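You operate a simulated robot arm through the tools that you are given. There is no shell and no other tool.

You are at the controls of a simulated robot arm. One attempt, no reset.

JOB
Sort the four tooth models: the two yellowed ones on the drip tray, the sound ones in the teal tray.

It is judged by the outcome, as a careful person would: the job done as asked, and still so three seconds after it is handed in. It fails if anything else is knocked over, pushed out of place, dropped, spilled or broken.

ROBOT AND FRAMES
A 6-joint arm with a two-finger parallel gripper, fixed in place. Base frame: the origin is at the foot of the arm, x ahead of it, y to its left, z up. Lengths are in m, angles in degrees, forces in N, time in s.
Its first joint turns from -166.0 to 166.0 degrees. Payload 3.91 kg.
Tool frame: the origin (TCP) lies between the finger pads and is the grasp point; the fingertips stand 0.03 m ahead of it; z points along the fingers, y is the line along which they close. The gripper opens to 0.11 m. The fingers are 0.02 m wide and 0.01 m thick; the gripper's body (0.048 by 0.112 m) begins 0.055 m behind the TCP.
Orientation is that of the tool frame in the base frame, as [roll, pitch, yaw] about the fixed x, y, z axes, in that order (R = Rz(yaw) Ry(pitch) Rx(roll)). With the fingers straight down and closing along the base's y, the tool's x points along the base's -x, its y along +y and its z along -z.

CONTROLS
- The arm moves only by the tool drive_tool. Its argument "deltas" is a list of rows, each a list of 7 numbers: the shift along the base's x, y, z in m, then the turn, a rotation vector about the base's x, y, z in degrees, then the finger opening in m, from 0 to 0.11. In form: [[dx, dy, dz, rx, ry, rz, grip], ...]. A call has 1 to 20 rows; each row shifts and turns the commanded pose from where the row before left it. Rows are played at 5 a second. More than 0.05 m and 8.6 degrees between two rows, or a gripper value outside its range, and nothing of the call is played. Where a pose cannot be reached the arm comes as near as it can. A force on the tool above 40 N (or 10 N above the force at the start of the call, whichever is more), or a blocked arm, ends the call early, and 0.2 s more pass. Each finger travels about 0.108 m/s and halts on what it meets, pressing with about 33 N; the grip force reading is that of the motor and also rises with nothing between the fingers. The clock runs only during rows and for 0.2 s after the last one: add rows that do not move to give the fingers time. The reply holds the time, the measured pose of the TCP, the force on the tool along the base axes, the opening and the grip force, in the units named above and with some noise, with the torque about the TCP (base axes, N m) and any sound that the robot's microphone picked up.
- Cameras (640 x 400 px; columns grow to the right, rows downward): "scene" is fixed at [0.2197, -0.4985, 1.3476]; the picture's right is [0.35, -0.94, 0.00], its down [-0.43, -0.16, -0.89] and it looks along [0.83, 0.31, -0.46] (base axes); focal length 320 px, centre (320, 200). "wrist" rides on the gripper at [0.072, 0.017, -0.103] in the tool frame; the picture's right is [-0.23, 0.97, 0.00], its down [-0.76, -0.18, -0.62] and it looks along [-0.61, -0.14, 0.78] (tool axes); focal length 222 px, centre (320, 200). There is no depth. A picture from a camera that has moved, and an enlarged one, comes with that camera's place and axes in the base frame and with its lens.
- capture(camera): a new picture of that camera. No time passes.
- zoom(camera, box): a new picture of the part [left, top, right, bottom] of that camera's present view, enlarged. No time passes.
- job_done(): hands the job in; it is judged then, once.

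Nothing tells you positions but the pictures and the camera data. Unless the task says otherwise, let go and move clear before handing in.

The tools are called as a command line: name --pt "numbers of a row" for each row, then --argument value for the rest, lists and objects as JSON in quotes. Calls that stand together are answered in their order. drive_tool: Moves the arm, as the interface text tells. Its arguments: {"type":"object","properties":{"deltas":{"type":"array","items":{"type":"array","items":{"type":"number"}}}},"required":["deltas"]} The other tools are called the same way: capture (camera) takes a picture; zoom (camera, box) takes an enlarged picture of a part of a camera's view; job_done () hands the job in.

At the start:

```text
time: 0.0
tool_pos: [0.6676, 0.1319, 1.0389]
tool_rot: [179.9, 0.0, 179.9]
ft_force: [-0.1, 0.1, 0.3]
ft_torque: [0.0, -0.03, -0.01]
gripper_width: 0.1101
grip_force: 0.0
```

scene: 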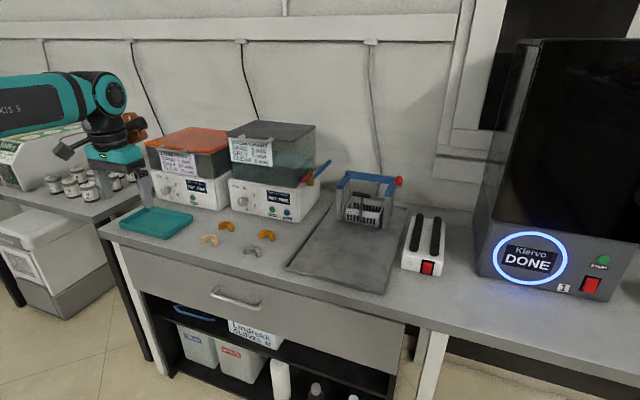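
wrist: 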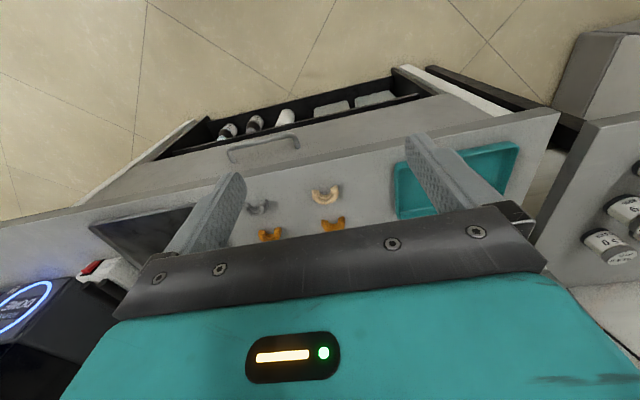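

I see four tooth models between a teal tray (left in the scene view) and a dark drip tray (right). I'll look closer before moving.

zoom --camera "scene" --box '[100, 180, 300, 305]'

zoom --camera "wrist" --box '[220, 130, 540, 260]'

zoom --camera "scene" --box '[260, 150, 460, 300]'

```text
3.20 times, centred on (200, 242) of scene
camera zoom: at [0.2197, -0.4985, 1.3476], right [0.35, -0.94, 0.0], down [-0.43, -0.16, -0.89], along [0.83, 0.31, -0.46], focal length 1025 px, centre (704, 64)
```

zoom: 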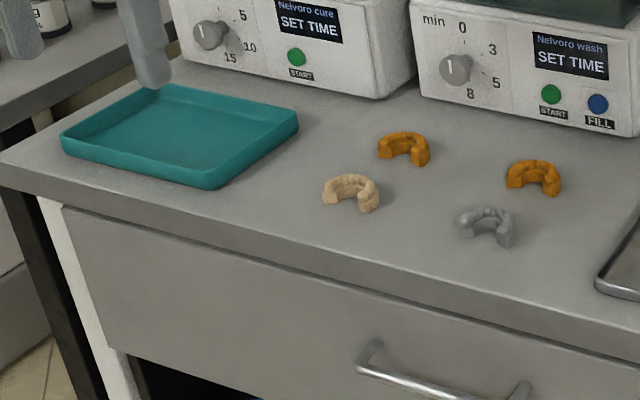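

```text
2.00 times, centred on (380, 195) of wrist
camera zoom: at [0.5965, 0.1505, 1.1432], right [0.23, 0.97, 0.0], down [0.76, -0.18, 0.62], along [0.61, -0.14, -0.78], focal length 444 px, centre (200, 210)
```

zoom: 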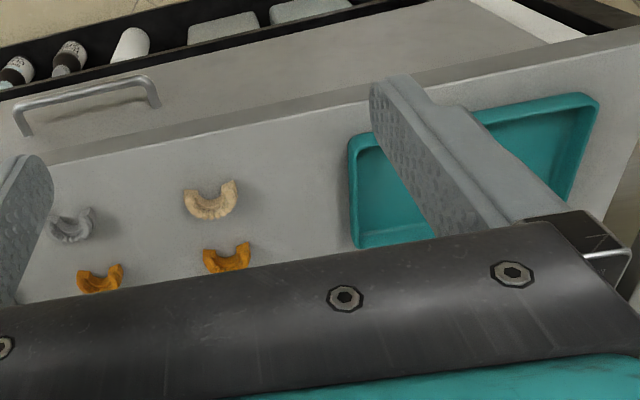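

```text
2.67 times, centred on (360, 225) of scene
camera zoom: at [0.2197, -0.4985, 1.3476], right [0.35, -0.94, 0.0], down [-0.43, -0.16, -0.89], along [0.83, 0.31, -0.46], focal length 854 px, centre (213, 133)
```

zoom: 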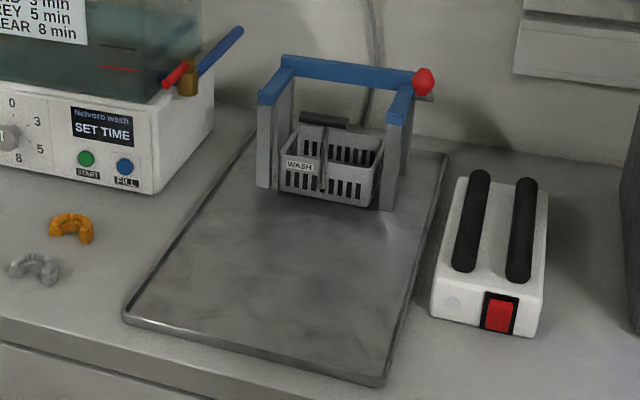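

The two amber models look like the yellowed ones; cream and grey would be sound. I'll check the machine labels for resin colours before deciding.

zoom --camera "scene" --box '[140, 120, 280, 210]'

zoom --camera "scene" --box '[190, 210, 290, 270]'

zoom --camera "scene" --box '[0, 60, 160, 240]'

zoom --camera "scene" --box '[225, 125, 285, 170]'

```text
4.44 times, centred on (210, 165) of scene
camera zoom: at [0.2197, -0.4985, 1.3476], right [0.35, -0.94, 0.0], down [-0.43, -0.16, -0.89], along [0.83, 0.31, -0.46], focal length 1423 px, centre (809, 356)
```

zoom: 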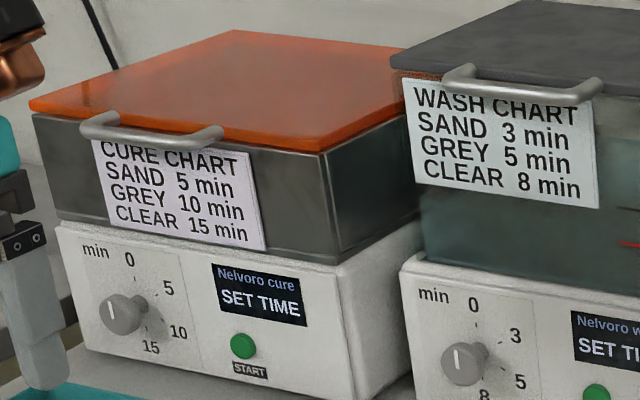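

```text
6.40 times, centred on (240, 240) of scene
camera zoom: at [0.2197, -0.4985, 1.3476], right [0.35, -0.94, 0.0], down [-0.43, -0.16, -0.89], along [0.83, 0.31, -0.46], focal length 2049 px, centre (832, -56)
```

zoom: 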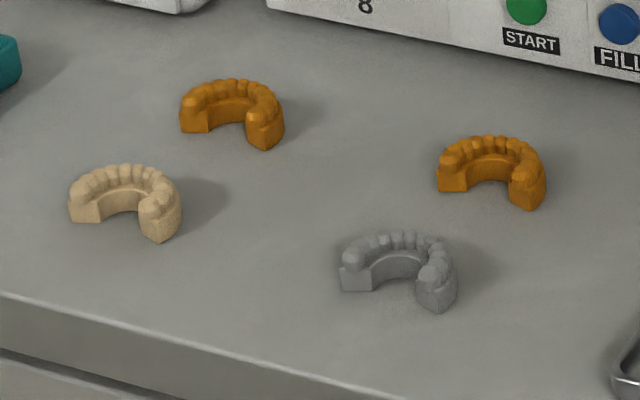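

```text
2.22 times, centred on (80, 150) of scene
camera zoom: at [0.2197, -0.4985, 1.3476], right [0.35, -0.94, 0.0], down [-0.43, -0.16, -0.89], along [0.83, 0.31, -0.46], focal length 712 px, centre (853, 311)
```

zoom: 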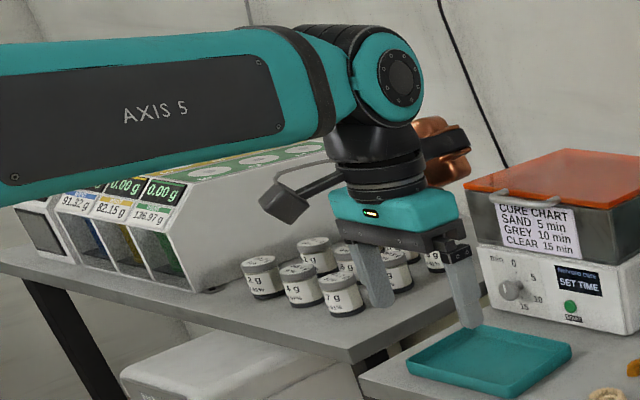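

```text
8.89 times, centred on (255, 148) of scene
camera zoom: at [0.2197, -0.4985, 1.3476], right [0.35, -0.94, 0.0], down [-0.43, -0.16, -0.89], along [0.83, 0.31, -0.46], focal length 2846 px, centre (898, 667)
```

zoom: 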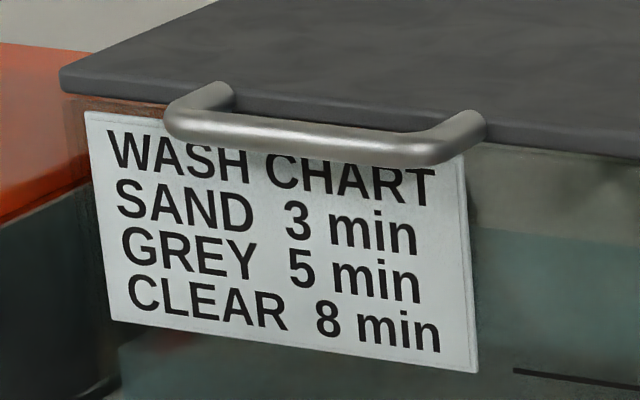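

The charts list sand, grey and clear resins. So the sand and grey models are sound, and the two amber ones are yellowed. My first triangulation gives a surface at z≈0.78, sand at about (0.86, 0.10), grey at (0.86, -0.05), and the ambers at about (0.94, 0.10) and (0.94, -0.05). I'll move above them for a closer look.

drive_tool --pt "0.026 -0.022 -0.018 0 0 0 0.11" --pt "0.026 -0.022 -0.018 0 0 0 0.11" --pt "0.026 -0.022 -0.018 0 0 0 0.11" --pt "0.026 -0.022 -0.018 0 0 0 0.11" --pt "0.026 -0.022 -0.018 0 0 0 0.11" --pt "0 0 0 0 0 0 0.11"

capture --camera "wrist"

capture --camera "scene"

```text
time: 1.4
tool_pos: [0.7956, 0.0223, 0.948]
tool_rot: [-179.9, 0.0, 179.9]
ft_force: [0.6, 0.4, 0.1]
ft_torque: [-0.03, 0.01, 0.02]
gripper_width: 0.11
grip_force: 0.0
```

```text
taken
camera wrist: at [0.7255, 0.0398, 1.0524], right [0.23, 0.97, 0.0], down [0.76, -0.18, 0.62], along [0.61, -0.14, -0.78], focal length 222 px, centre (320, 200)
```

wrist: 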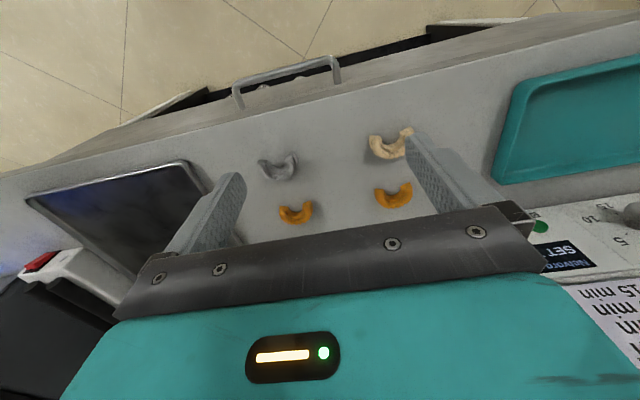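

```text
taken
```

scene: 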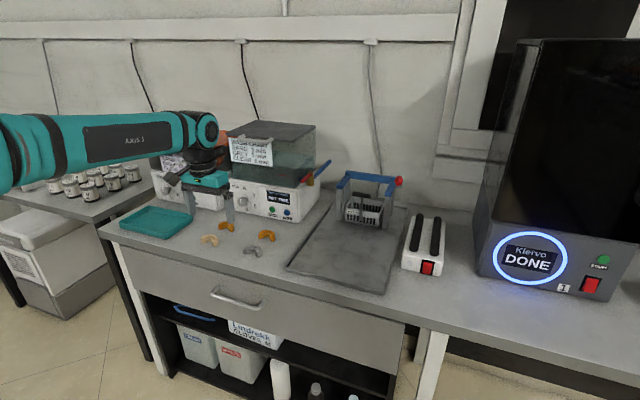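

All four models are in view. I'll zoom in to fix their positions and orientations.

zoom --camera "wrist" --box '[240, 110, 440, 235]'

zoom --camera "scene" --box '[190, 210, 290, 270]'

```text
3.20 times, centred on (340, 172) of wrist
camera zoom: at [0.7255, 0.0398, 1.0524], right [0.23, 0.97, 0.0], down [0.76, -0.18, 0.62], along [0.61, -0.14, -0.78], focal length 711 px, centre (256, 288)
```

zoom: 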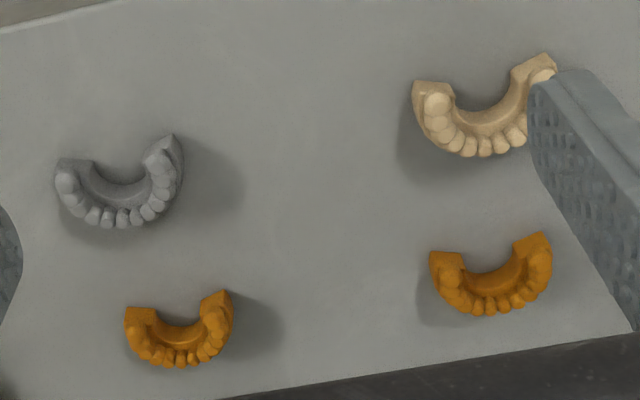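

```text
6.40 times, centred on (240, 240) of scene
camera zoom: at [0.2197, -0.4985, 1.3476], right [0.35, -0.94, 0.0], down [-0.43, -0.16, -0.89], along [0.83, 0.31, -0.46], focal length 2049 px, centre (832, -56)
```

zoom: 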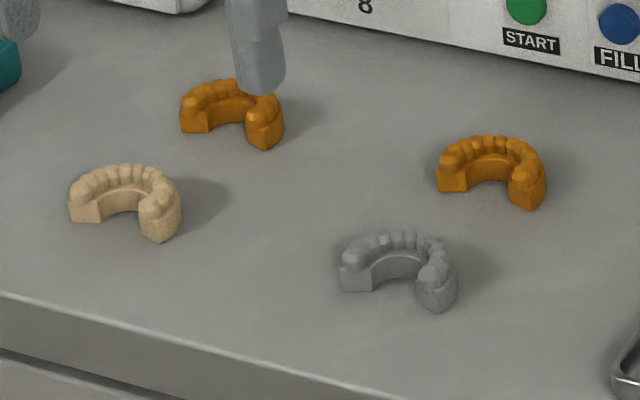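

Both amber models and both sound models are square to the base axes, with their open ends facing -x. I'll check how far the wrist sticks out on the machine side before I descend near the machines.

zoom --camera "scene" --box '[130, 90, 330, 215]'

```text
3.20 times, centred on (230, 152) of scene
camera zoom: at [0.2197, -0.4985, 1.3476], right [0.35, -0.94, 0.0], down [-0.43, -0.16, -0.89], along [0.83, 0.31, -0.46], focal length 1025 px, centre (608, 352)
```

zoom: 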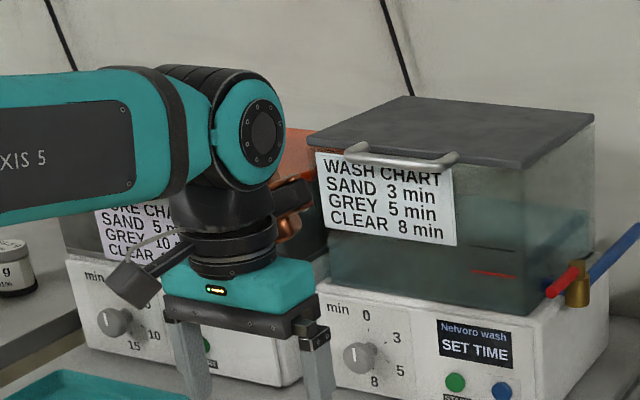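

I take the sand model's centre line to be y≈0.099, with its leg ends at x≈0.841. I'll hover over it at x≈0.852 with the fingers part closed, then check the alignment.

drive_tool --pt "0.0136 0.0191 -0.0223 0 0 0 0.1" --pt "0.0136 0.0191 -0.0223 0 0 0 0.09" --pt "0.0136 0.0191 -0.0223 0 0 0 0.085" --pt "0.0136 0.0191 -0.0223 0 0 0 0.085" --pt "0 0 0 0 0 0 0.085"

capture --camera "wrist"

zoom --camera "scene" --box '[150, 130, 310, 260]'

```text
time: 2.6
tool_pos: [0.8518, 0.0988, 0.8615]
tool_rot: [-179.9, -0.1, 179.9]
ft_force: [-0.8, -0.7, 1.1]
ft_torque: [0.03, -0.03, 0.04]
gripper_width: 0.085
grip_force: 0.1
```

```text
taken
camera wrist: at [0.7797, 0.1162, 0.9648], right [0.23, 0.97, 0.0], down [0.76, -0.18, 0.62], along [0.61, -0.14, -0.78], focal length 222 px, centre (320, 200)
```

wrist: 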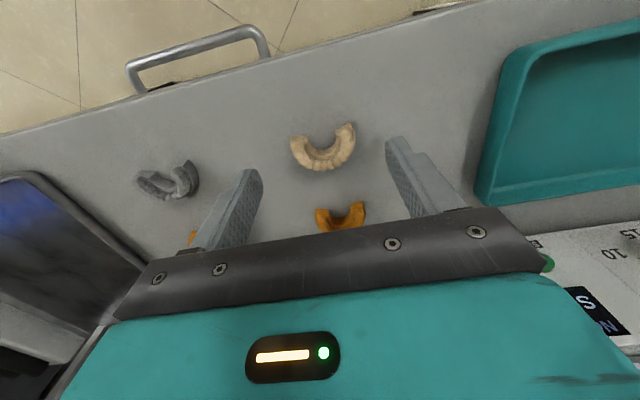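

```text
3.08 times, centred on (230, 195) of scene
camera zoom: at [0.2197, -0.4985, 1.3476], right [0.35, -0.94, 0.0], down [-0.43, -0.16, -0.89], along [0.83, 0.31, -0.46], focal length 985 px, centre (597, 215)
```

zoom: 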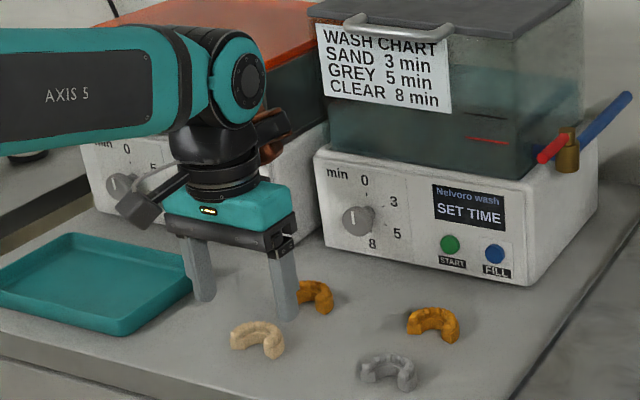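

zoom --camera "wrist" --box '[240, 100, 400, 200]'

```text
4.00 times, centred on (320, 150) of wrist
camera zoom: at [0.7797, 0.1162, 0.9648], right [0.23, 0.97, 0.0], down [0.76, -0.18, 0.62], along [0.61, -0.14, -0.78], focal length 888 px, centre (320, 400)
```

zoom: 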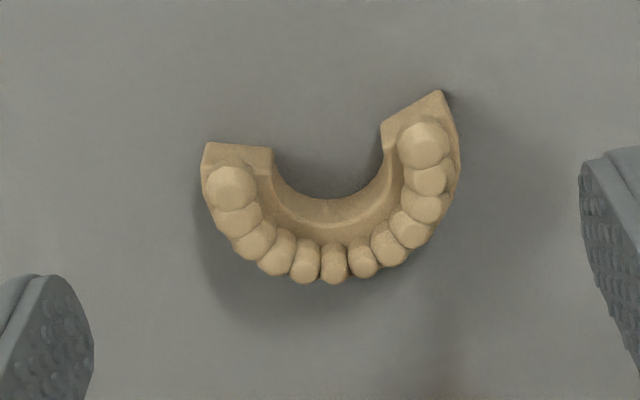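

The sand model is centred at about y=0.101 and is widest at x≈0.857. I'll nudge over it and descend most of the way, watching the force.

drive_tool --pt "0.004 0.002 0 0 0 0 0.08" --pt "0 0 -0.01 0 0 0 0.08" --pt "0 0 -0.01 0 0 0 0.08" --pt "0 0 -0.01 0 0 0 0.08" --pt "0 0 -0.008 0 0 0 0.08" --pt "0 0 0 0 0 0 0.08"

capture --camera "wrist"

zoom --camera "scene" --box '[170, 190, 270, 255]'

```text
time: 4.0
tool_pos: [0.8555, 0.1006, 0.8228]
tool_rot: [-180.0, -0.1, 179.9]
ft_force: [0.6, 0.3, 0.9]
ft_torque: [0.01, 0.04, -0.01]
gripper_width: 0.0798
grip_force: 0.0
```

```text
taken
camera wrist: at [0.7853, 0.1186, 0.9265], right [0.23, 0.97, 0.0], down [0.76, -0.18, 0.62], along [0.61, -0.14, -0.78], focal length 222 px, centre (320, 200)
```

wrist: 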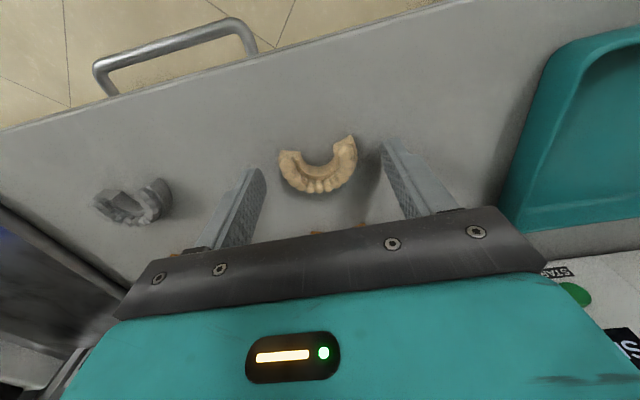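

```text
6.15 times, centred on (220, 222) of scene
camera zoom: at [0.2197, -0.4985, 1.3476], right [0.35, -0.94, 0.0], down [-0.43, -0.16, -0.89], along [0.83, 0.31, -0.46], focal length 1970 px, centre (935, 62)
```

zoom: 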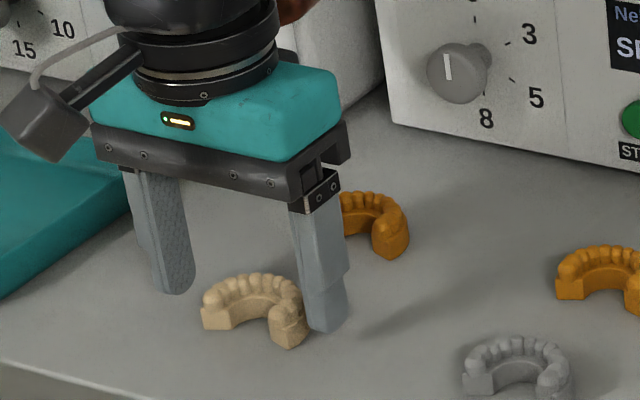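

The fingers straddle the sand model without touching it. I'll lower slightly more and close gently.

drive_tool --pt "0 0 -0.0015 0 0 0 0.08" --pt "0 0 -0.0015 0 0 0 0.08" --pt "0 0 0 0 0 0 0.08"

zoom --camera "scene" --box '[190, 220, 240, 252]'

```text
time: 4.8
tool_pos: [0.8566, 0.1015, 0.8199]
tool_rot: [-180.0, 0.0, 180.0]
ft_force: [-0.6, 0.1, 0.0]
ft_torque: [0.0, 0.0, 0.02]
gripper_width: 0.0797
grip_force: 0.0
```

```text
12.50 times, centred on (215, 236) of scene
camera zoom: at [0.2197, -0.4985, 1.3476], right [0.35, -0.94, 0.0], down [-0.43, -0.16, -0.89], along [0.83, 0.31, -0.46], focal length 4002 px, centre (1632, -250)
```

zoom: 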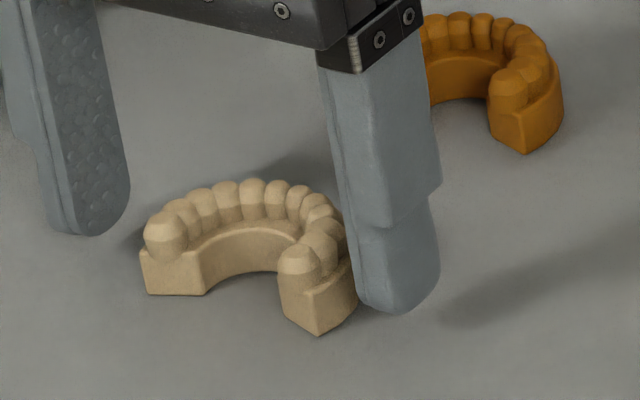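

drive_tool --pt "0 0 0 0 0 0 0.068" --pt "0 0 0 0 0 0 0.06" --pt "0 0 0 0 0 0 0.054" --pt "0 0 0 0 0 0 0.048" --pt "0 0 0 0 0 0 0.04" --pt "0 0 0 0 0 0 0.04"

zoom --camera "scene" --box '[190, 220, 240, 252]'

zoom --camera "wrist" --box '[200, 100, 440, 250]'

```text
time: 6.2
tool_pos: [0.8566, 0.101, 0.8184]
tool_rot: [179.9, -0.1, 180.0]
ft_force: [-0.2, -0.6, 1.8]
ft_torque: [-0.01, -0.02, -0.01]
gripper_width: 0.0526
grip_force: 32.7
```

```text
12.50 times, centred on (215, 236) of scene
camera zoom: at [0.2197, -0.4985, 1.3476], right [0.35, -0.94, 0.0], down [-0.43, -0.16, -0.89], along [0.83, 0.31, -0.46], focal length 4002 px, centre (1632, -250)
```

zoom: 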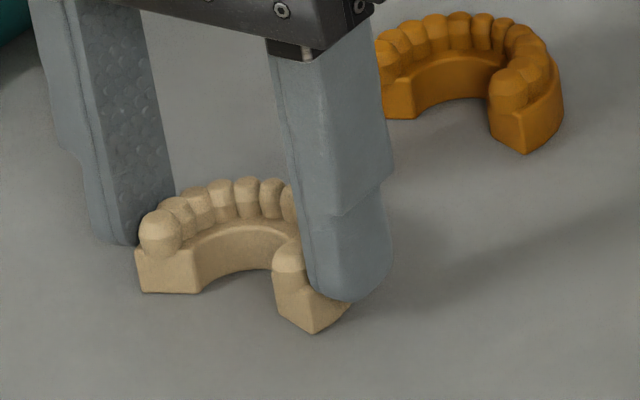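

```text
2.67 times, centred on (320, 175) of wrist
camera zoom: at [0.7851, 0.1192, 0.9233], right [0.23, 0.97, 0.0], down [0.76, -0.18, 0.62], along [0.61, -0.14, -0.78], focal length 592 px, centre (320, 267)
```

zoom: 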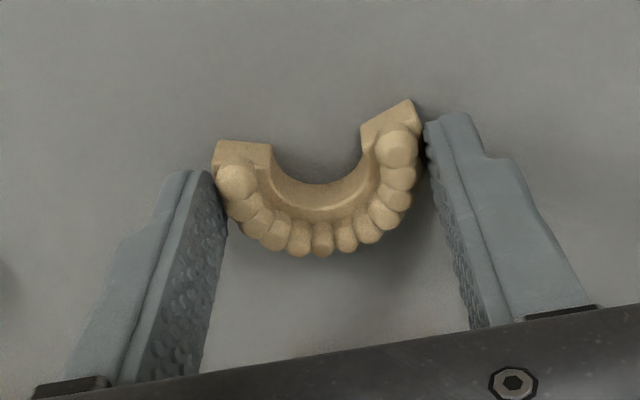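

The sand model is gripped at 52.6 mm width with about 33 N. Lifting straight up now to check that it holds.

drive_tool --pt "0 0 0.005 0 0 0 0.04" --pt "0 0 0.01 0 0 0 0.04" --pt "0 0 0.02 0 0 0 0.04" --pt "0 0 0.02 0 0 0 0.04" --pt "0 0 0.02 0 0 0 0.04" --pt "0 0 0 0 0 0 0.04"

capture --camera "wrist"

zoom --camera "scene" --box '[150, 150, 310, 260]'

```text
time: 7.6
tool_pos: [0.8556, 0.1011, 0.8929]
tool_rot: [179.9, 0.0, 180.0]
ft_force: [0.8, -0.5, -0.5]
ft_torque: [0.02, 0.01, -0.01]
gripper_width: 0.0524
grip_force: 33.1
```

```text
taken
camera wrist: at [0.7845, 0.1189, 0.9983], right [0.23, 0.97, 0.0], down [0.76, -0.18, 0.62], along [0.61, -0.14, -0.78], focal length 222 px, centre (320, 200)
```

wrist: 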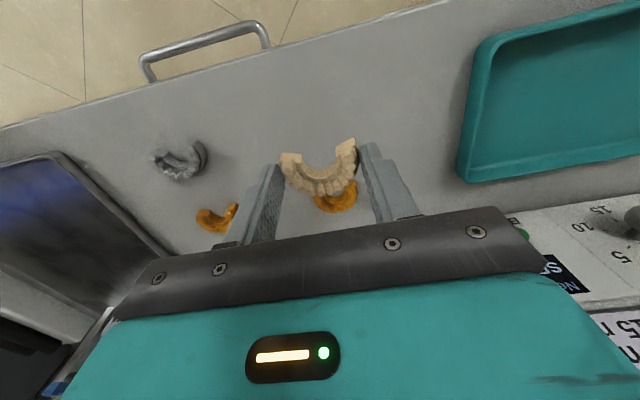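

```text
3.64 times, centred on (230, 205) of scene
camera zoom: at [0.2197, -0.4985, 1.3476], right [0.35, -0.94, 0.0], down [-0.43, -0.16, -0.89], along [0.83, 0.31, -0.46], focal length 1164 px, centre (647, 182)
```

zoom: 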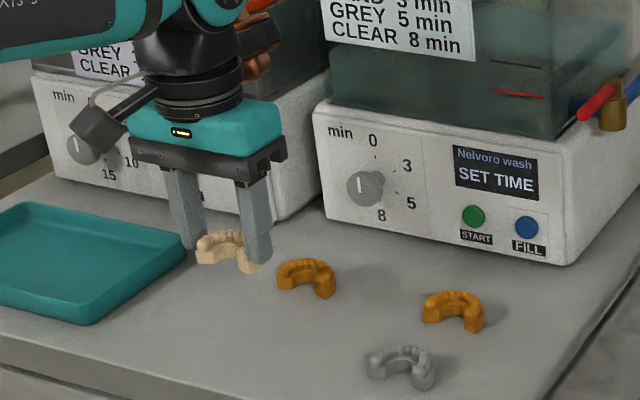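

The hold is secure. I'll carry it over the far-left half of the teal tray, which I estimate spans x 0.82–0.945, y 0.23–0.43.

drive_tool --pt "0.0021 0.0326 0 0 0 0 0.04" --pt "0.0021 0.0326 0 0 0 0 0.04" --pt "0.0021 0.0326 0 0 0 0 0.04" --pt "0.0021 0.0326 0 0 0 0 0.04" --pt "0.0021 0.0326 0 0 0 0 0.04" --pt "0.0021 0.0326 0 0 0 0 0.04" --pt "0.0021 0.0326 0 0 0 0 0.04" --pt "0.0021 0.0326 0 0 0 0 0.04" --pt "0 0 0 0 0 0 0.04"

capture --camera "wrist"

zoom --camera "scene" --box '[90, 130, 250, 250]'

```text
time: 9.6
tool_pos: [0.8736, 0.3631, 0.893]
tool_rot: [180.0, 0.1, 179.9]
ft_force: [0.3, 0.1, -0.4]
ft_torque: [0.0, -0.01, 0.02]
gripper_width: 0.0527
grip_force: 32.7
```

```text
taken
camera wrist: at [0.8022, 0.381, 0.9977], right [0.23, 0.97, 0.0], down [0.76, -0.18, 0.62], along [0.61, -0.14, -0.78], focal length 222 px, centre (320, 200)
```

wrist: 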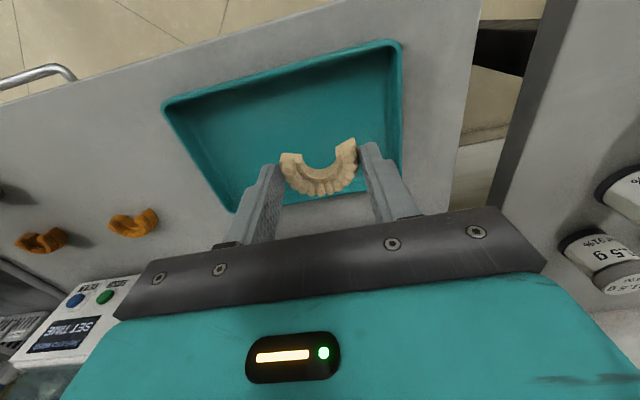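

```text
3.33 times, centred on (170, 190) of scene
camera zoom: at [0.2197, -0.4985, 1.3476], right [0.35, -0.94, 0.0], down [-0.43, -0.16, -0.89], along [0.83, 0.31, -0.46], focal length 1067 px, centre (820, 233)
```

zoom: 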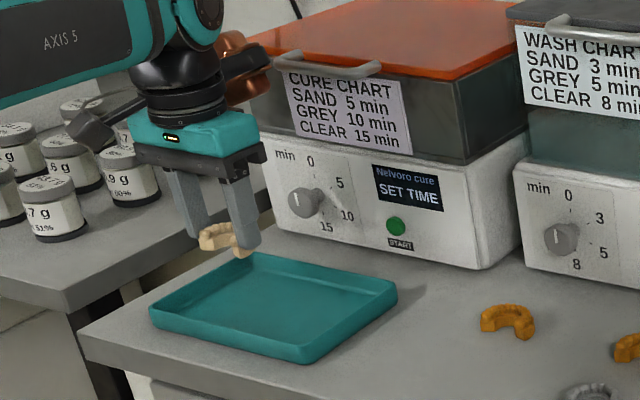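

The model is over the tray and clear of its walls. I'm lowering it toward the tray floor.

drive_tool --pt "0 0 -0.02 0 0 0 0.04" --pt "0 0 -0.02 0 0 0 0.04" --pt "0 0 -0.015 0 0 0 0.04" --pt "0 0 -0.006 0 0 0 0.04" --pt "0 0 0 0 0 0 0.04"

zoom --camera "scene" --box '[110, 170, 210, 240]'

capture --camera "wrist"

```text
time: 10.8
tool_pos: [0.8734, 0.3641, 0.8323]
tool_rot: [179.9, 0.0, 180.0]
ft_force: [-0.4, -0.3, 1.4]
ft_torque: [0.02, 0.01, 0.0]
gripper_width: 0.0521
grip_force: 33.0
```

```text
5.71 times, centred on (160, 205) of scene
camera zoom: at [0.2197, -0.4985, 1.3476], right [0.35, -0.94, 0.0], down [-0.43, -0.16, -0.89], along [0.83, 0.31, -0.46], focal length 1830 px, centre (1234, 171)
```

zoom: 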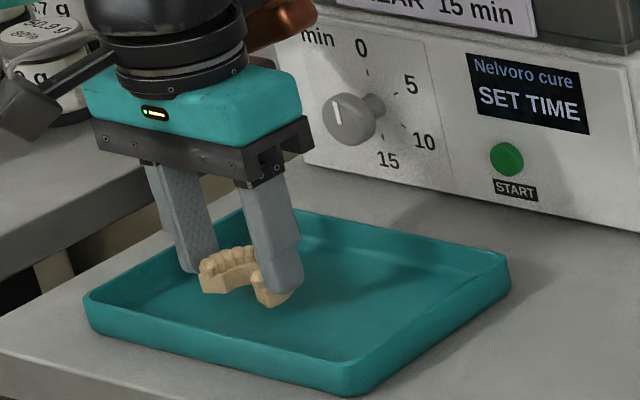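

```text
taken
camera wrist: at [0.8023, 0.3801, 0.9364], right [0.23, 0.97, 0.0], down [0.76, -0.18, 0.62], along [0.61, -0.14, -0.78], focal length 222 px, centre (320, 200)
```

wrist: 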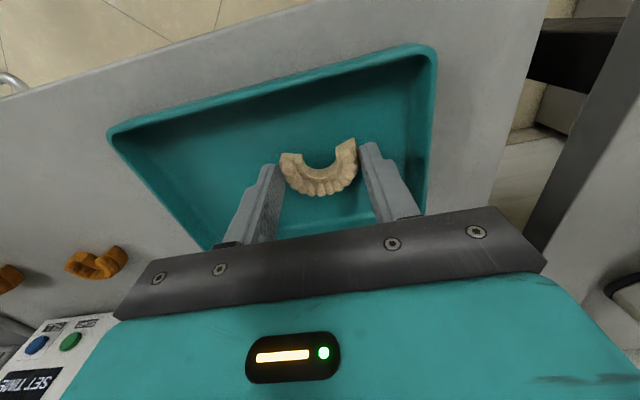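

drive_tool --pt "0 0 -0.003 0 0 0 0.04" --pt "0 0 -0.002 0 0 0 0.04" --pt "0 0 -0.001 0 0 0 0.04" --pt "0 0 0 0 0 0 0.04"

zoom --camera "scene" --box '[130, 195, 190, 235]'

```text
time: 11.8
tool_pos: [0.8719, 0.363, 0.8267]
tool_rot: [179.9, -0.1, -179.9]
ft_force: [0.2, 0.3, 0.7]
ft_torque: [0.01, 0.0, 0.01]
gripper_width: 0.0524
grip_force: 33.0
```

```text
10.00 times, centred on (160, 215) of scene
camera zoom: at [0.2197, -0.4985, 1.3476], right [0.35, -0.94, 0.0], down [-0.43, -0.16, -0.89], along [0.83, 0.31, -0.46], focal length 3202 px, centre (1920, 50)
```

zoom: 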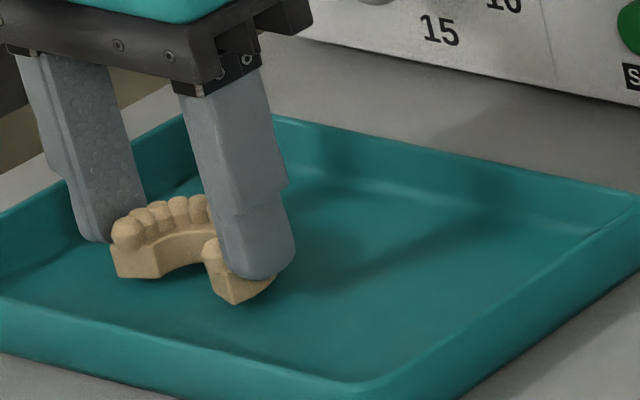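

drive_tool --pt "0 0 -0.001 0 0 0 0.04" --pt "0 0 -0.001 0 0 0 0.04" --pt "0 0 -0.001 0 0 0 0.04" --pt "0 0 0 0 0 0 0.04"

zoom --camera "scene" --box '[130, 195, 190, 235]'

```text
time: 12.8
tool_pos: [0.8719, 0.3615, 0.8233]
tool_rot: [180.0, 0.0, 180.0]
ft_force: [-0.3, -0.2, -0.7]
ft_torque: [0.03, 0.03, -0.03]
gripper_width: 0.0525
grip_force: 33.2
```

```text
10.00 times, centred on (160, 215) of scene
camera zoom: at [0.2197, -0.4985, 1.3476], right [0.35, -0.94, 0.0], down [-0.43, -0.16, -0.89], along [0.83, 0.31, -0.46], focal length 3202 px, centre (1920, 50)
```

zoom: 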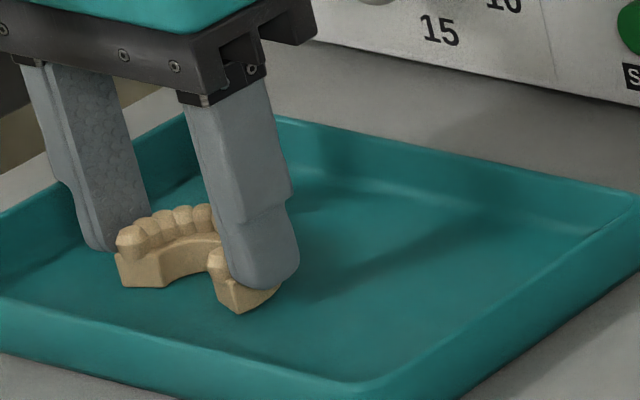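

drive_tool --pt "0 0 -0.001 0 0 0 0.04" --pt "0 0 0 0 0 0 0.04"

drive_tool --pt "0 0 -0.001 0 0 0 0.04" --pt "0 0 0 0 0 0 0.04"

```text
time: 13.4
tool_pos: [0.8732, 0.3619, 0.8231]
tool_rot: [179.9, 0.1, 180.0]
ft_force: [0.7, -0.9, 8.9]
ft_torque: [-0.06, -0.02, 0.02]
gripper_width: 0.0525
grip_force: 32.9
```

```text
time: 14.0
tool_pos: [0.8719, 0.3624, 0.8225]
tool_rot: [179.9, 0.2, 180.0]
ft_force: [4.8, 2.1, 22.4]
ft_torque: [0.02, -0.27, 0.0]
gripper_width: 0.0522
grip_force: 32.3
```

The model touched the tray floor at TCP z≈0.822, where the force rose. I'll back off 1 mm and release slowly, then lift.

drive_tool --pt "0 0 0.0012 0 0 0 0.04" --pt "0 0 0 0 0 0 0.05" --pt "0 0 0 0 0 0 0.055" --pt "0 0 0 0 0 0 0.06" --pt "0 0 0 0 0 0 0.066" --pt "0 0 0 0 0 0 0.066"

zoom --camera "scene" --box '[130, 195, 190, 235]'

capture --camera "wrist"

```text
time: 15.4
tool_pos: [0.8727, 0.3613, 0.822]
tool_rot: [179.9, -0.1, -180.0]
ft_force: [-0.1, 1.8, 0.3]
ft_torque: [0.0, -0.01, 0.02]
gripper_width: 0.0661
grip_force: 0.0
```

```text
10.00 times, centred on (160, 215) of scene
camera zoom: at [0.2197, -0.4985, 1.3476], right [0.35, -0.94, 0.0], down [-0.43, -0.16, -0.89], along [0.83, 0.31, -0.46], focal length 3202 px, centre (1920, 50)
```

zoom: 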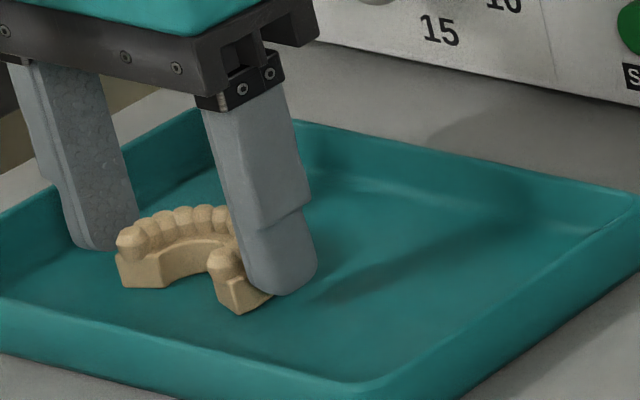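

```text
taken
camera wrist: at [0.8022, 0.379, 0.9268], right [0.23, 0.97, 0.0], down [0.76, -0.18, 0.62], along [0.61, -0.14, -0.78], focal length 222 px, centre (320, 200)
```

wrist: 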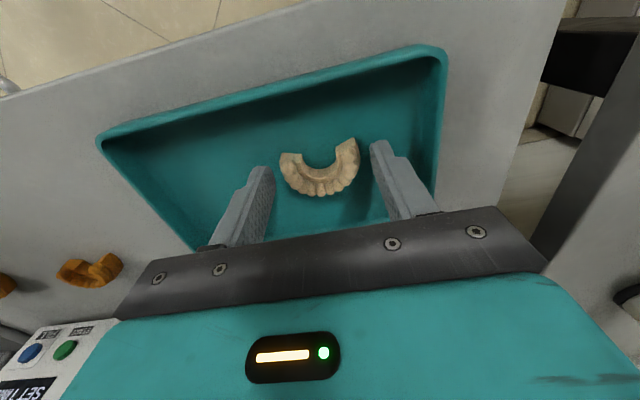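

The sand model stands in the tray. I'm lifting and crossing to hover over the grey model near (0.857, -0.046).

drive_tool --pt "0 0 0.01 0 0 0 0.066" --pt "0 0 0.03 0 0 0 0.066" --pt "0 0 0.03 0 0 0 0.066" --pt "-0.0015 -0.0408 0 0 0 0 0.07" --pt "-0.0015 -0.0408 0 0 0 0 0.08" --pt "-0.0015 -0.0408 0 0 0 0 0.085" --pt "-0.0015 -0.0408 0 0 0 0 0.085" --pt "-0.0015 -0.0408 0 0 0 0 0.085" --pt "-0.0015 -0.0408 0 0 0 0 0.085" --pt "-0.0015 -0.0408 0 0 0 0 0.085" --pt "-0.0015 -0.0408 0 0 0 0 0.085" --pt "-0.0015 -0.0408 0 0 0 0 0.085" --pt "-0.0015 -0.0408 0 0 0 0 0.085" --pt "0 0 -0.03 0 0 0 0.085" --pt "0 0 0 0 0 0 0.085"

zoom --camera "wrist" --box '[240, 100, 400, 200]'

zoom --camera "scene" --box '[110, 150, 310, 280]'

```text
time: 18.6
tool_pos: [0.8583, -0.0473, 0.864]
tool_rot: [-180.0, 0.0, 180.0]
ft_force: [0.5, 0.4, -0.3]
ft_torque: [0.0, 0.0, -0.01]
gripper_width: 0.0849
grip_force: 0.1
```

```text
4.00 times, centred on (320, 150) of wrist
camera zoom: at [0.787, -0.0294, 0.9667], right [0.23, 0.97, 0.0], down [0.76, -0.18, 0.62], along [0.61, -0.14, -0.78], focal length 888 px, centre (320, 400)
```

zoom: 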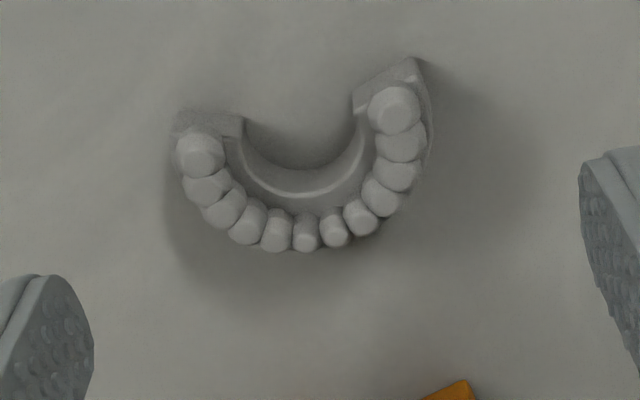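

```text
3.08 times, centred on (210, 215) of scene
camera zoom: at [0.2197, -0.4985, 1.3476], right [0.35, -0.94, 0.0], down [-0.43, -0.16, -0.89], along [0.83, 0.31, -0.46], focal length 985 px, centre (658, 154)
```

zoom: 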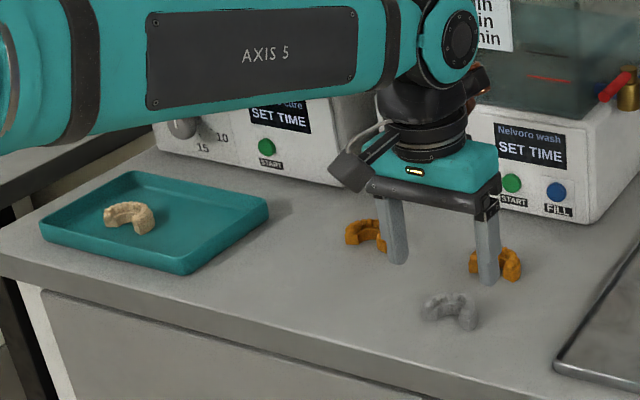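

The grey model is centred at about y=-0.048 with its leg ends at x≈0.844. I'll shift slightly, lower, and grip it the same way as the sand one.

drive_tool --pt "-0.002 -0.0012 0 0 0 0 0.08" --pt "0 0 -0.01 0 0 0 0.08" --pt "0 0 -0.012 0 0 0 0.08" --pt "0 0 -0.012 0 0 0 0.08" --pt "0 0 -0.006 0 0 0 0.08" --pt "0 0 -0.003 0 0 0 0.08" --pt "0 0 0 0 0 0 0.08"

zoom --camera "scene" --box '[230, 225, 290, 265]'

zoom --camera "wrist" --box '[200, 100, 440, 250]'

```text
time: 20.2
tool_pos: [0.8558, -0.0465, 0.819]
tool_rot: [-180.0, 0.1, -180.0]
ft_force: [-0.6, -0.7, -0.9]
ft_torque: [-0.03, -0.04, -0.02]
gripper_width: 0.0799
grip_force: 0.0
```

```text
10.00 times, centred on (260, 245) of scene
camera zoom: at [0.2197, -0.4985, 1.3476], right [0.35, -0.94, 0.0], down [-0.43, -0.16, -0.89], along [0.83, 0.31, -0.46], focal length 3202 px, centre (920, -250)
```

zoom: 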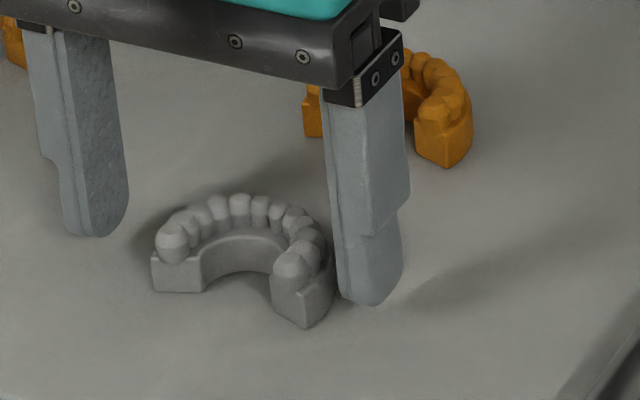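

```text
2.67 times, centred on (320, 175) of wrist
camera zoom: at [0.7852, -0.0293, 0.9244], right [0.23, 0.97, 0.0], down [0.76, -0.18, 0.62], along [0.61, -0.14, -0.78], focal length 592 px, centre (320, 267)
```

zoom: 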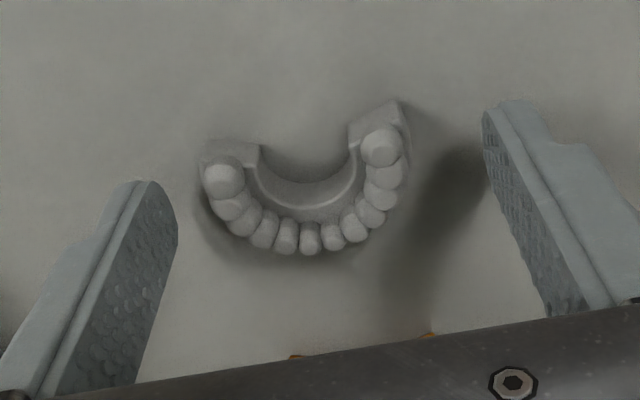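

The model sits about 3 mm toward the -y finger, so I'll centre on it and then close.

drive_tool --pt "0 -0.003 0 0 0 0 0.08" --pt "0 0 0 0 0 0 0.07" --pt "0 0 0 0 0 0 0.062" --pt "0 0 0 0 0 0 0.056" --pt "0 0 0 0 0 0 0.05" --pt "0 0 0 0 0 0 0.04" --pt "0 0 0 0 0 0 0.04"

zoom --camera "scene" --box '[230, 225, 290, 265]'

zoom --camera "wrist" --box '[200, 100, 440, 250]'

```text
time: 21.8
tool_pos: [0.8547, -0.0495, 0.8203]
tool_rot: [179.9, 0.0, -180.0]
ft_force: [0.1, 1.0, 0.4]
ft_torque: [0.02, 0.0, 0.03]
gripper_width: 0.0528
grip_force: 33.1
```

```text
10.00 times, centred on (260, 245) of scene
camera zoom: at [0.2197, -0.4985, 1.3476], right [0.35, -0.94, 0.0], down [-0.43, -0.16, -0.89], along [0.83, 0.31, -0.46], focal length 3202 px, centre (920, -250)
```

zoom: 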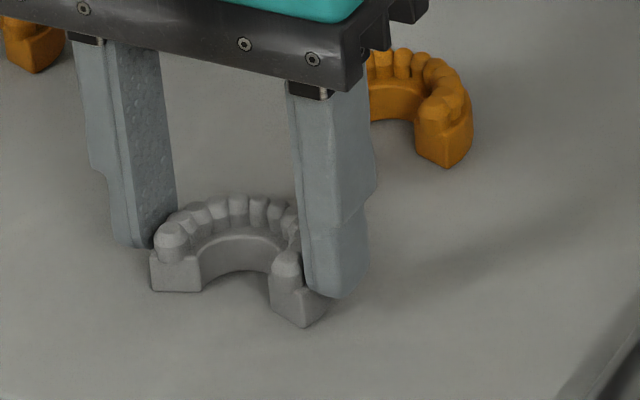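

```text
2.67 times, centred on (320, 175) of wrist
camera zoom: at [0.7854, -0.0321, 0.9242], right [0.23, 0.97, 0.0], down [0.76, -0.18, 0.62], along [0.61, -0.14, -0.78], focal length 592 px, centre (320, 267)
```

zoom: 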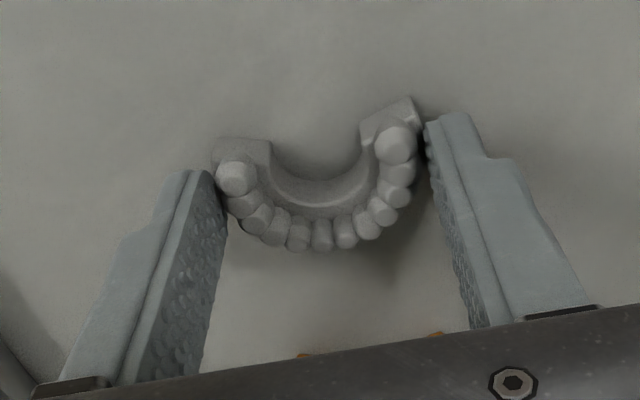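

Grey is held. I'm lifting and carrying it to the near-right half of the teal tray at about y=0.283.

drive_tool --pt "0 0 0.005 0 0 0 0.04" --pt "0 0 0.02 0 0 0 0.04" --pt "0 0 0.025 0 0 0 0.04" --pt "0 0 0.025 0 0 0 0.04" --pt "0.0019 0.0369 0 0 0 0 0.04" --pt "0.0019 0.0369 0 0 0 0 0.04" --pt "0.0019 0.0369 0 0 0 0 0.04" --pt "0.0019 0.0369 0 0 0 0 0.04" --pt "0.0019 0.0369 0 0 0 0 0.04" --pt "0.0019 0.0369 0 0 0 0 0.04" --pt "0.0019 0.0369 0 0 0 0 0.04" --pt "0.0019 0.0369 0 0 0 0 0.04" --pt "0.0019 0.0369 0 0 0 0 0.04" --pt "0 0 0 0 0 0 0.04"

capture --camera "wrist"

zoom --camera "scene" --box '[110, 150, 250, 250]'

```text
time: 24.8
tool_pos: [0.8732, 0.2817, 0.8972]
tool_rot: [180.0, 0.2, 179.9]
ft_force: [-18.7, -10.6, 2.5]
ft_torque: [1.19, -2.37, -0.73]
gripper_width: 0.0528
grip_force: 32.8
```

```text
taken
camera wrist: at [0.8027, 0.2989, 1.0002], right [0.23, 0.97, 0.0], down [0.76, -0.18, 0.62], along [0.61, -0.14, -0.78], focal length 222 px, centre (320, 200)
```

wrist: 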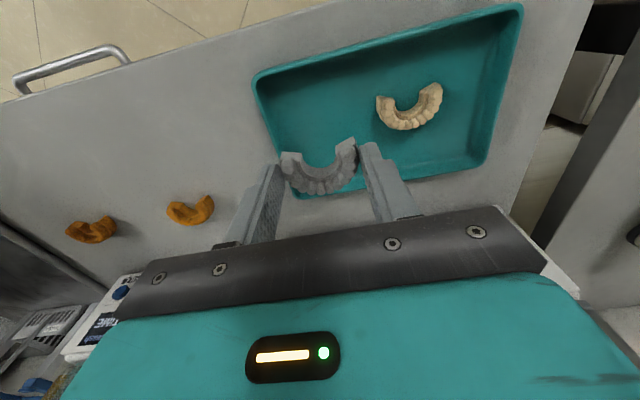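

```text
4.00 times, centred on (180, 200) of scene
camera zoom: at [0.2197, -0.4985, 1.3476], right [0.35, -0.94, 0.0], down [-0.43, -0.16, -0.89], along [0.83, 0.31, -0.46], focal length 1281 px, centre (880, 200)
```

zoom: 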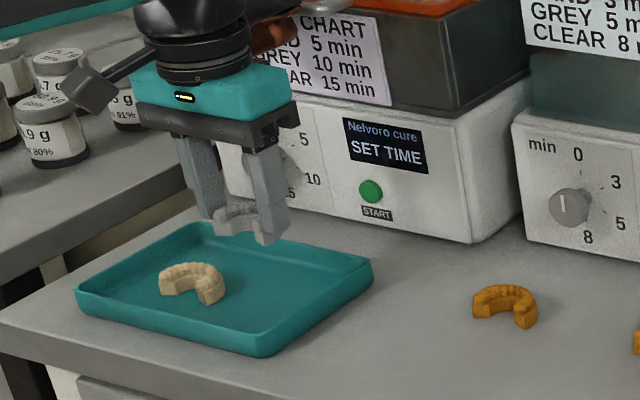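

The force reading (-19, -11 N) shows the wrist's rear protrusion is touching something at about (0.96, 0.29, 1.01). That's probably the handle on the cure unit's lid. I'm backing away from it at once and will check whether anything moved.

drive_tool --pt "-0.006 -0.003 0 0 0 0 0.04" --pt "-0.01 -0.003 0 0 0 0 0.04" --pt "-0.01 0 0 0 0 0 0.04" --pt "0 0 0 0 0 0 0.04"

zoom --camera "scene" --box '[140, 110, 260, 190]'

capture --camera "scene"

```text
time: 25.8
tool_pos: [0.8472, 0.2754, 0.8948]
tool_rot: [180.0, 0.1, 179.9]
ft_force: [0.6, -0.3, 0.1]
ft_torque: [0.0, -0.02, 0.02]
gripper_width: 0.0526
grip_force: 33.4
```

```text
5.00 times, centred on (200, 150) of scene
camera zoom: at [0.2197, -0.4985, 1.3476], right [0.35, -0.94, 0.0], down [-0.43, -0.16, -0.89], along [0.83, 0.31, -0.46], focal length 1601 px, centre (920, 450)
```

zoom: 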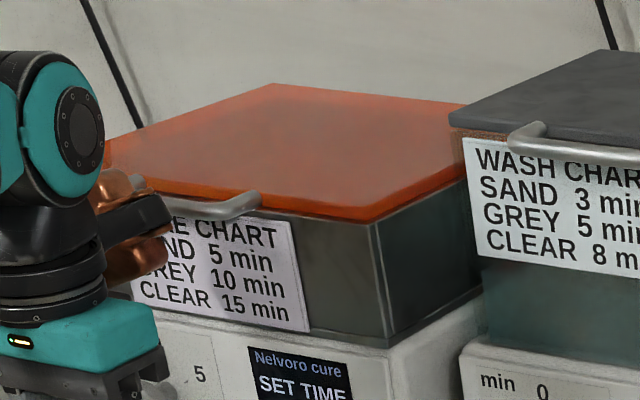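

```text
taken
```

scene: 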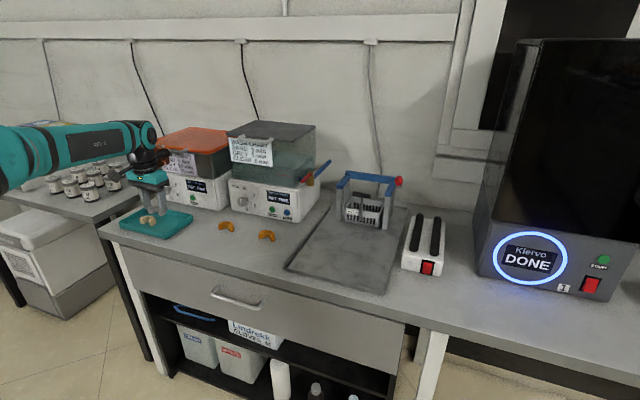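

The cure unit, its lid and chart match their original image positions to within a pixel, so nothing moved. Contact began at TCP x≈0.872 for this y, so I'll place grey further forward, at x≈0.855, and descend in small monitored steps.

drive_tool --pt "0.004 0.004 0 0 0 0 0.04" --pt "0.0035 0.003 0 0 0 0 0.04" --pt "0 0 0 0 0 0 0.04"

drive_tool --pt "0 0 -0.008 0 0 0 0.04" --pt "0 0 -0.008 0 0 0 0.04" --pt "0 0 0 0 0 0 0.04"

```text
time: 26.6
tool_pos: [0.854, 0.2844, 0.8955]
tool_rot: [179.9, 0.0, -180.0]
ft_force: [0.2, 0.3, 1.2]
ft_torque: [0.0, -0.03, 0.01]
gripper_width: 0.0527
grip_force: 33.1
```

```text
time: 27.4
tool_pos: [0.8541, 0.2828, 0.8789]
tool_rot: [-180.0, 0.1, -179.9]
ft_force: [0.0, 0.0, -0.2]
ft_torque: [-0.04, -0.02, 0.0]
gripper_width: 0.0523
grip_force: 33.0
```

No contact so far; I'm continuing the monitored descent.

drive_tool --pt "0 0 -0.008 0 0 0 0.04" --pt "0 0 -0.008 0 0 0 0.04" --pt "0 0 0 0 0 0 0.04"

drive_tool --pt "0 0 -0.008 0 0 0 0.04" --pt "0 0 -0.008 0 0 0 0.04" --pt "0 0 0 0 0 0 0.04"

capture --camera "wrist"

zoom --camera "scene" --box '[110, 120, 230, 240]'

```text
time: 28.2
tool_pos: [0.8549, 0.2829, 0.8632]
tool_rot: [-180.0, 0.1, -180.0]
ft_force: [0.4, -0.7, -0.2]
ft_torque: [0.02, 0.01, -0.02]
gripper_width: 0.0526
grip_force: 33.0
```

```text
time: 29.0
tool_pos: [0.8539, 0.2819, 0.8466]
tool_rot: [-180.0, 0.1, -180.0]
ft_force: [0.1, 0.7, -0.7]
ft_torque: [0.03, -0.01, 0.03]
gripper_width: 0.0525
grip_force: 33.7
```

```text
taken
camera wrist: at [0.7836, 0.3005, 0.9505], right [0.23, 0.97, 0.0], down [0.76, -0.18, 0.62], along [0.61, -0.14, -0.78], focal length 222 px, centre (320, 200)
```

wrist: 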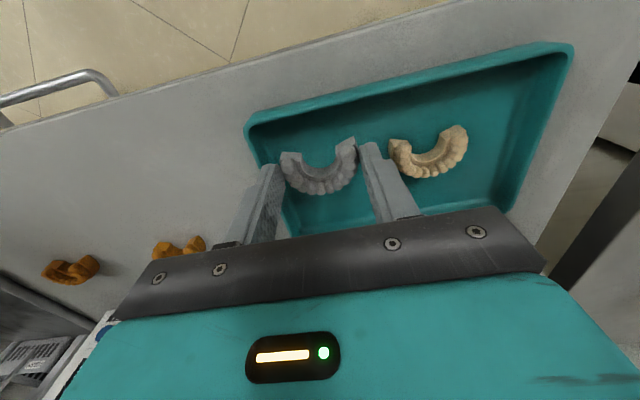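

```text
3.33 times, centred on (170, 180) of scene
camera zoom: at [0.2197, -0.4985, 1.3476], right [0.35, -0.94, 0.0], down [-0.43, -0.16, -0.89], along [0.83, 0.31, -0.46], focal length 1067 px, centre (820, 267)
```

zoom: 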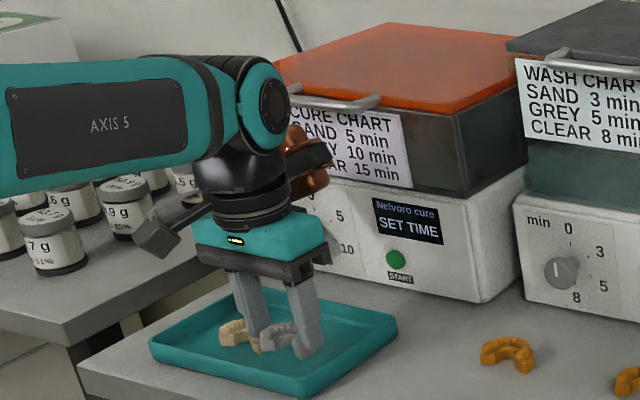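

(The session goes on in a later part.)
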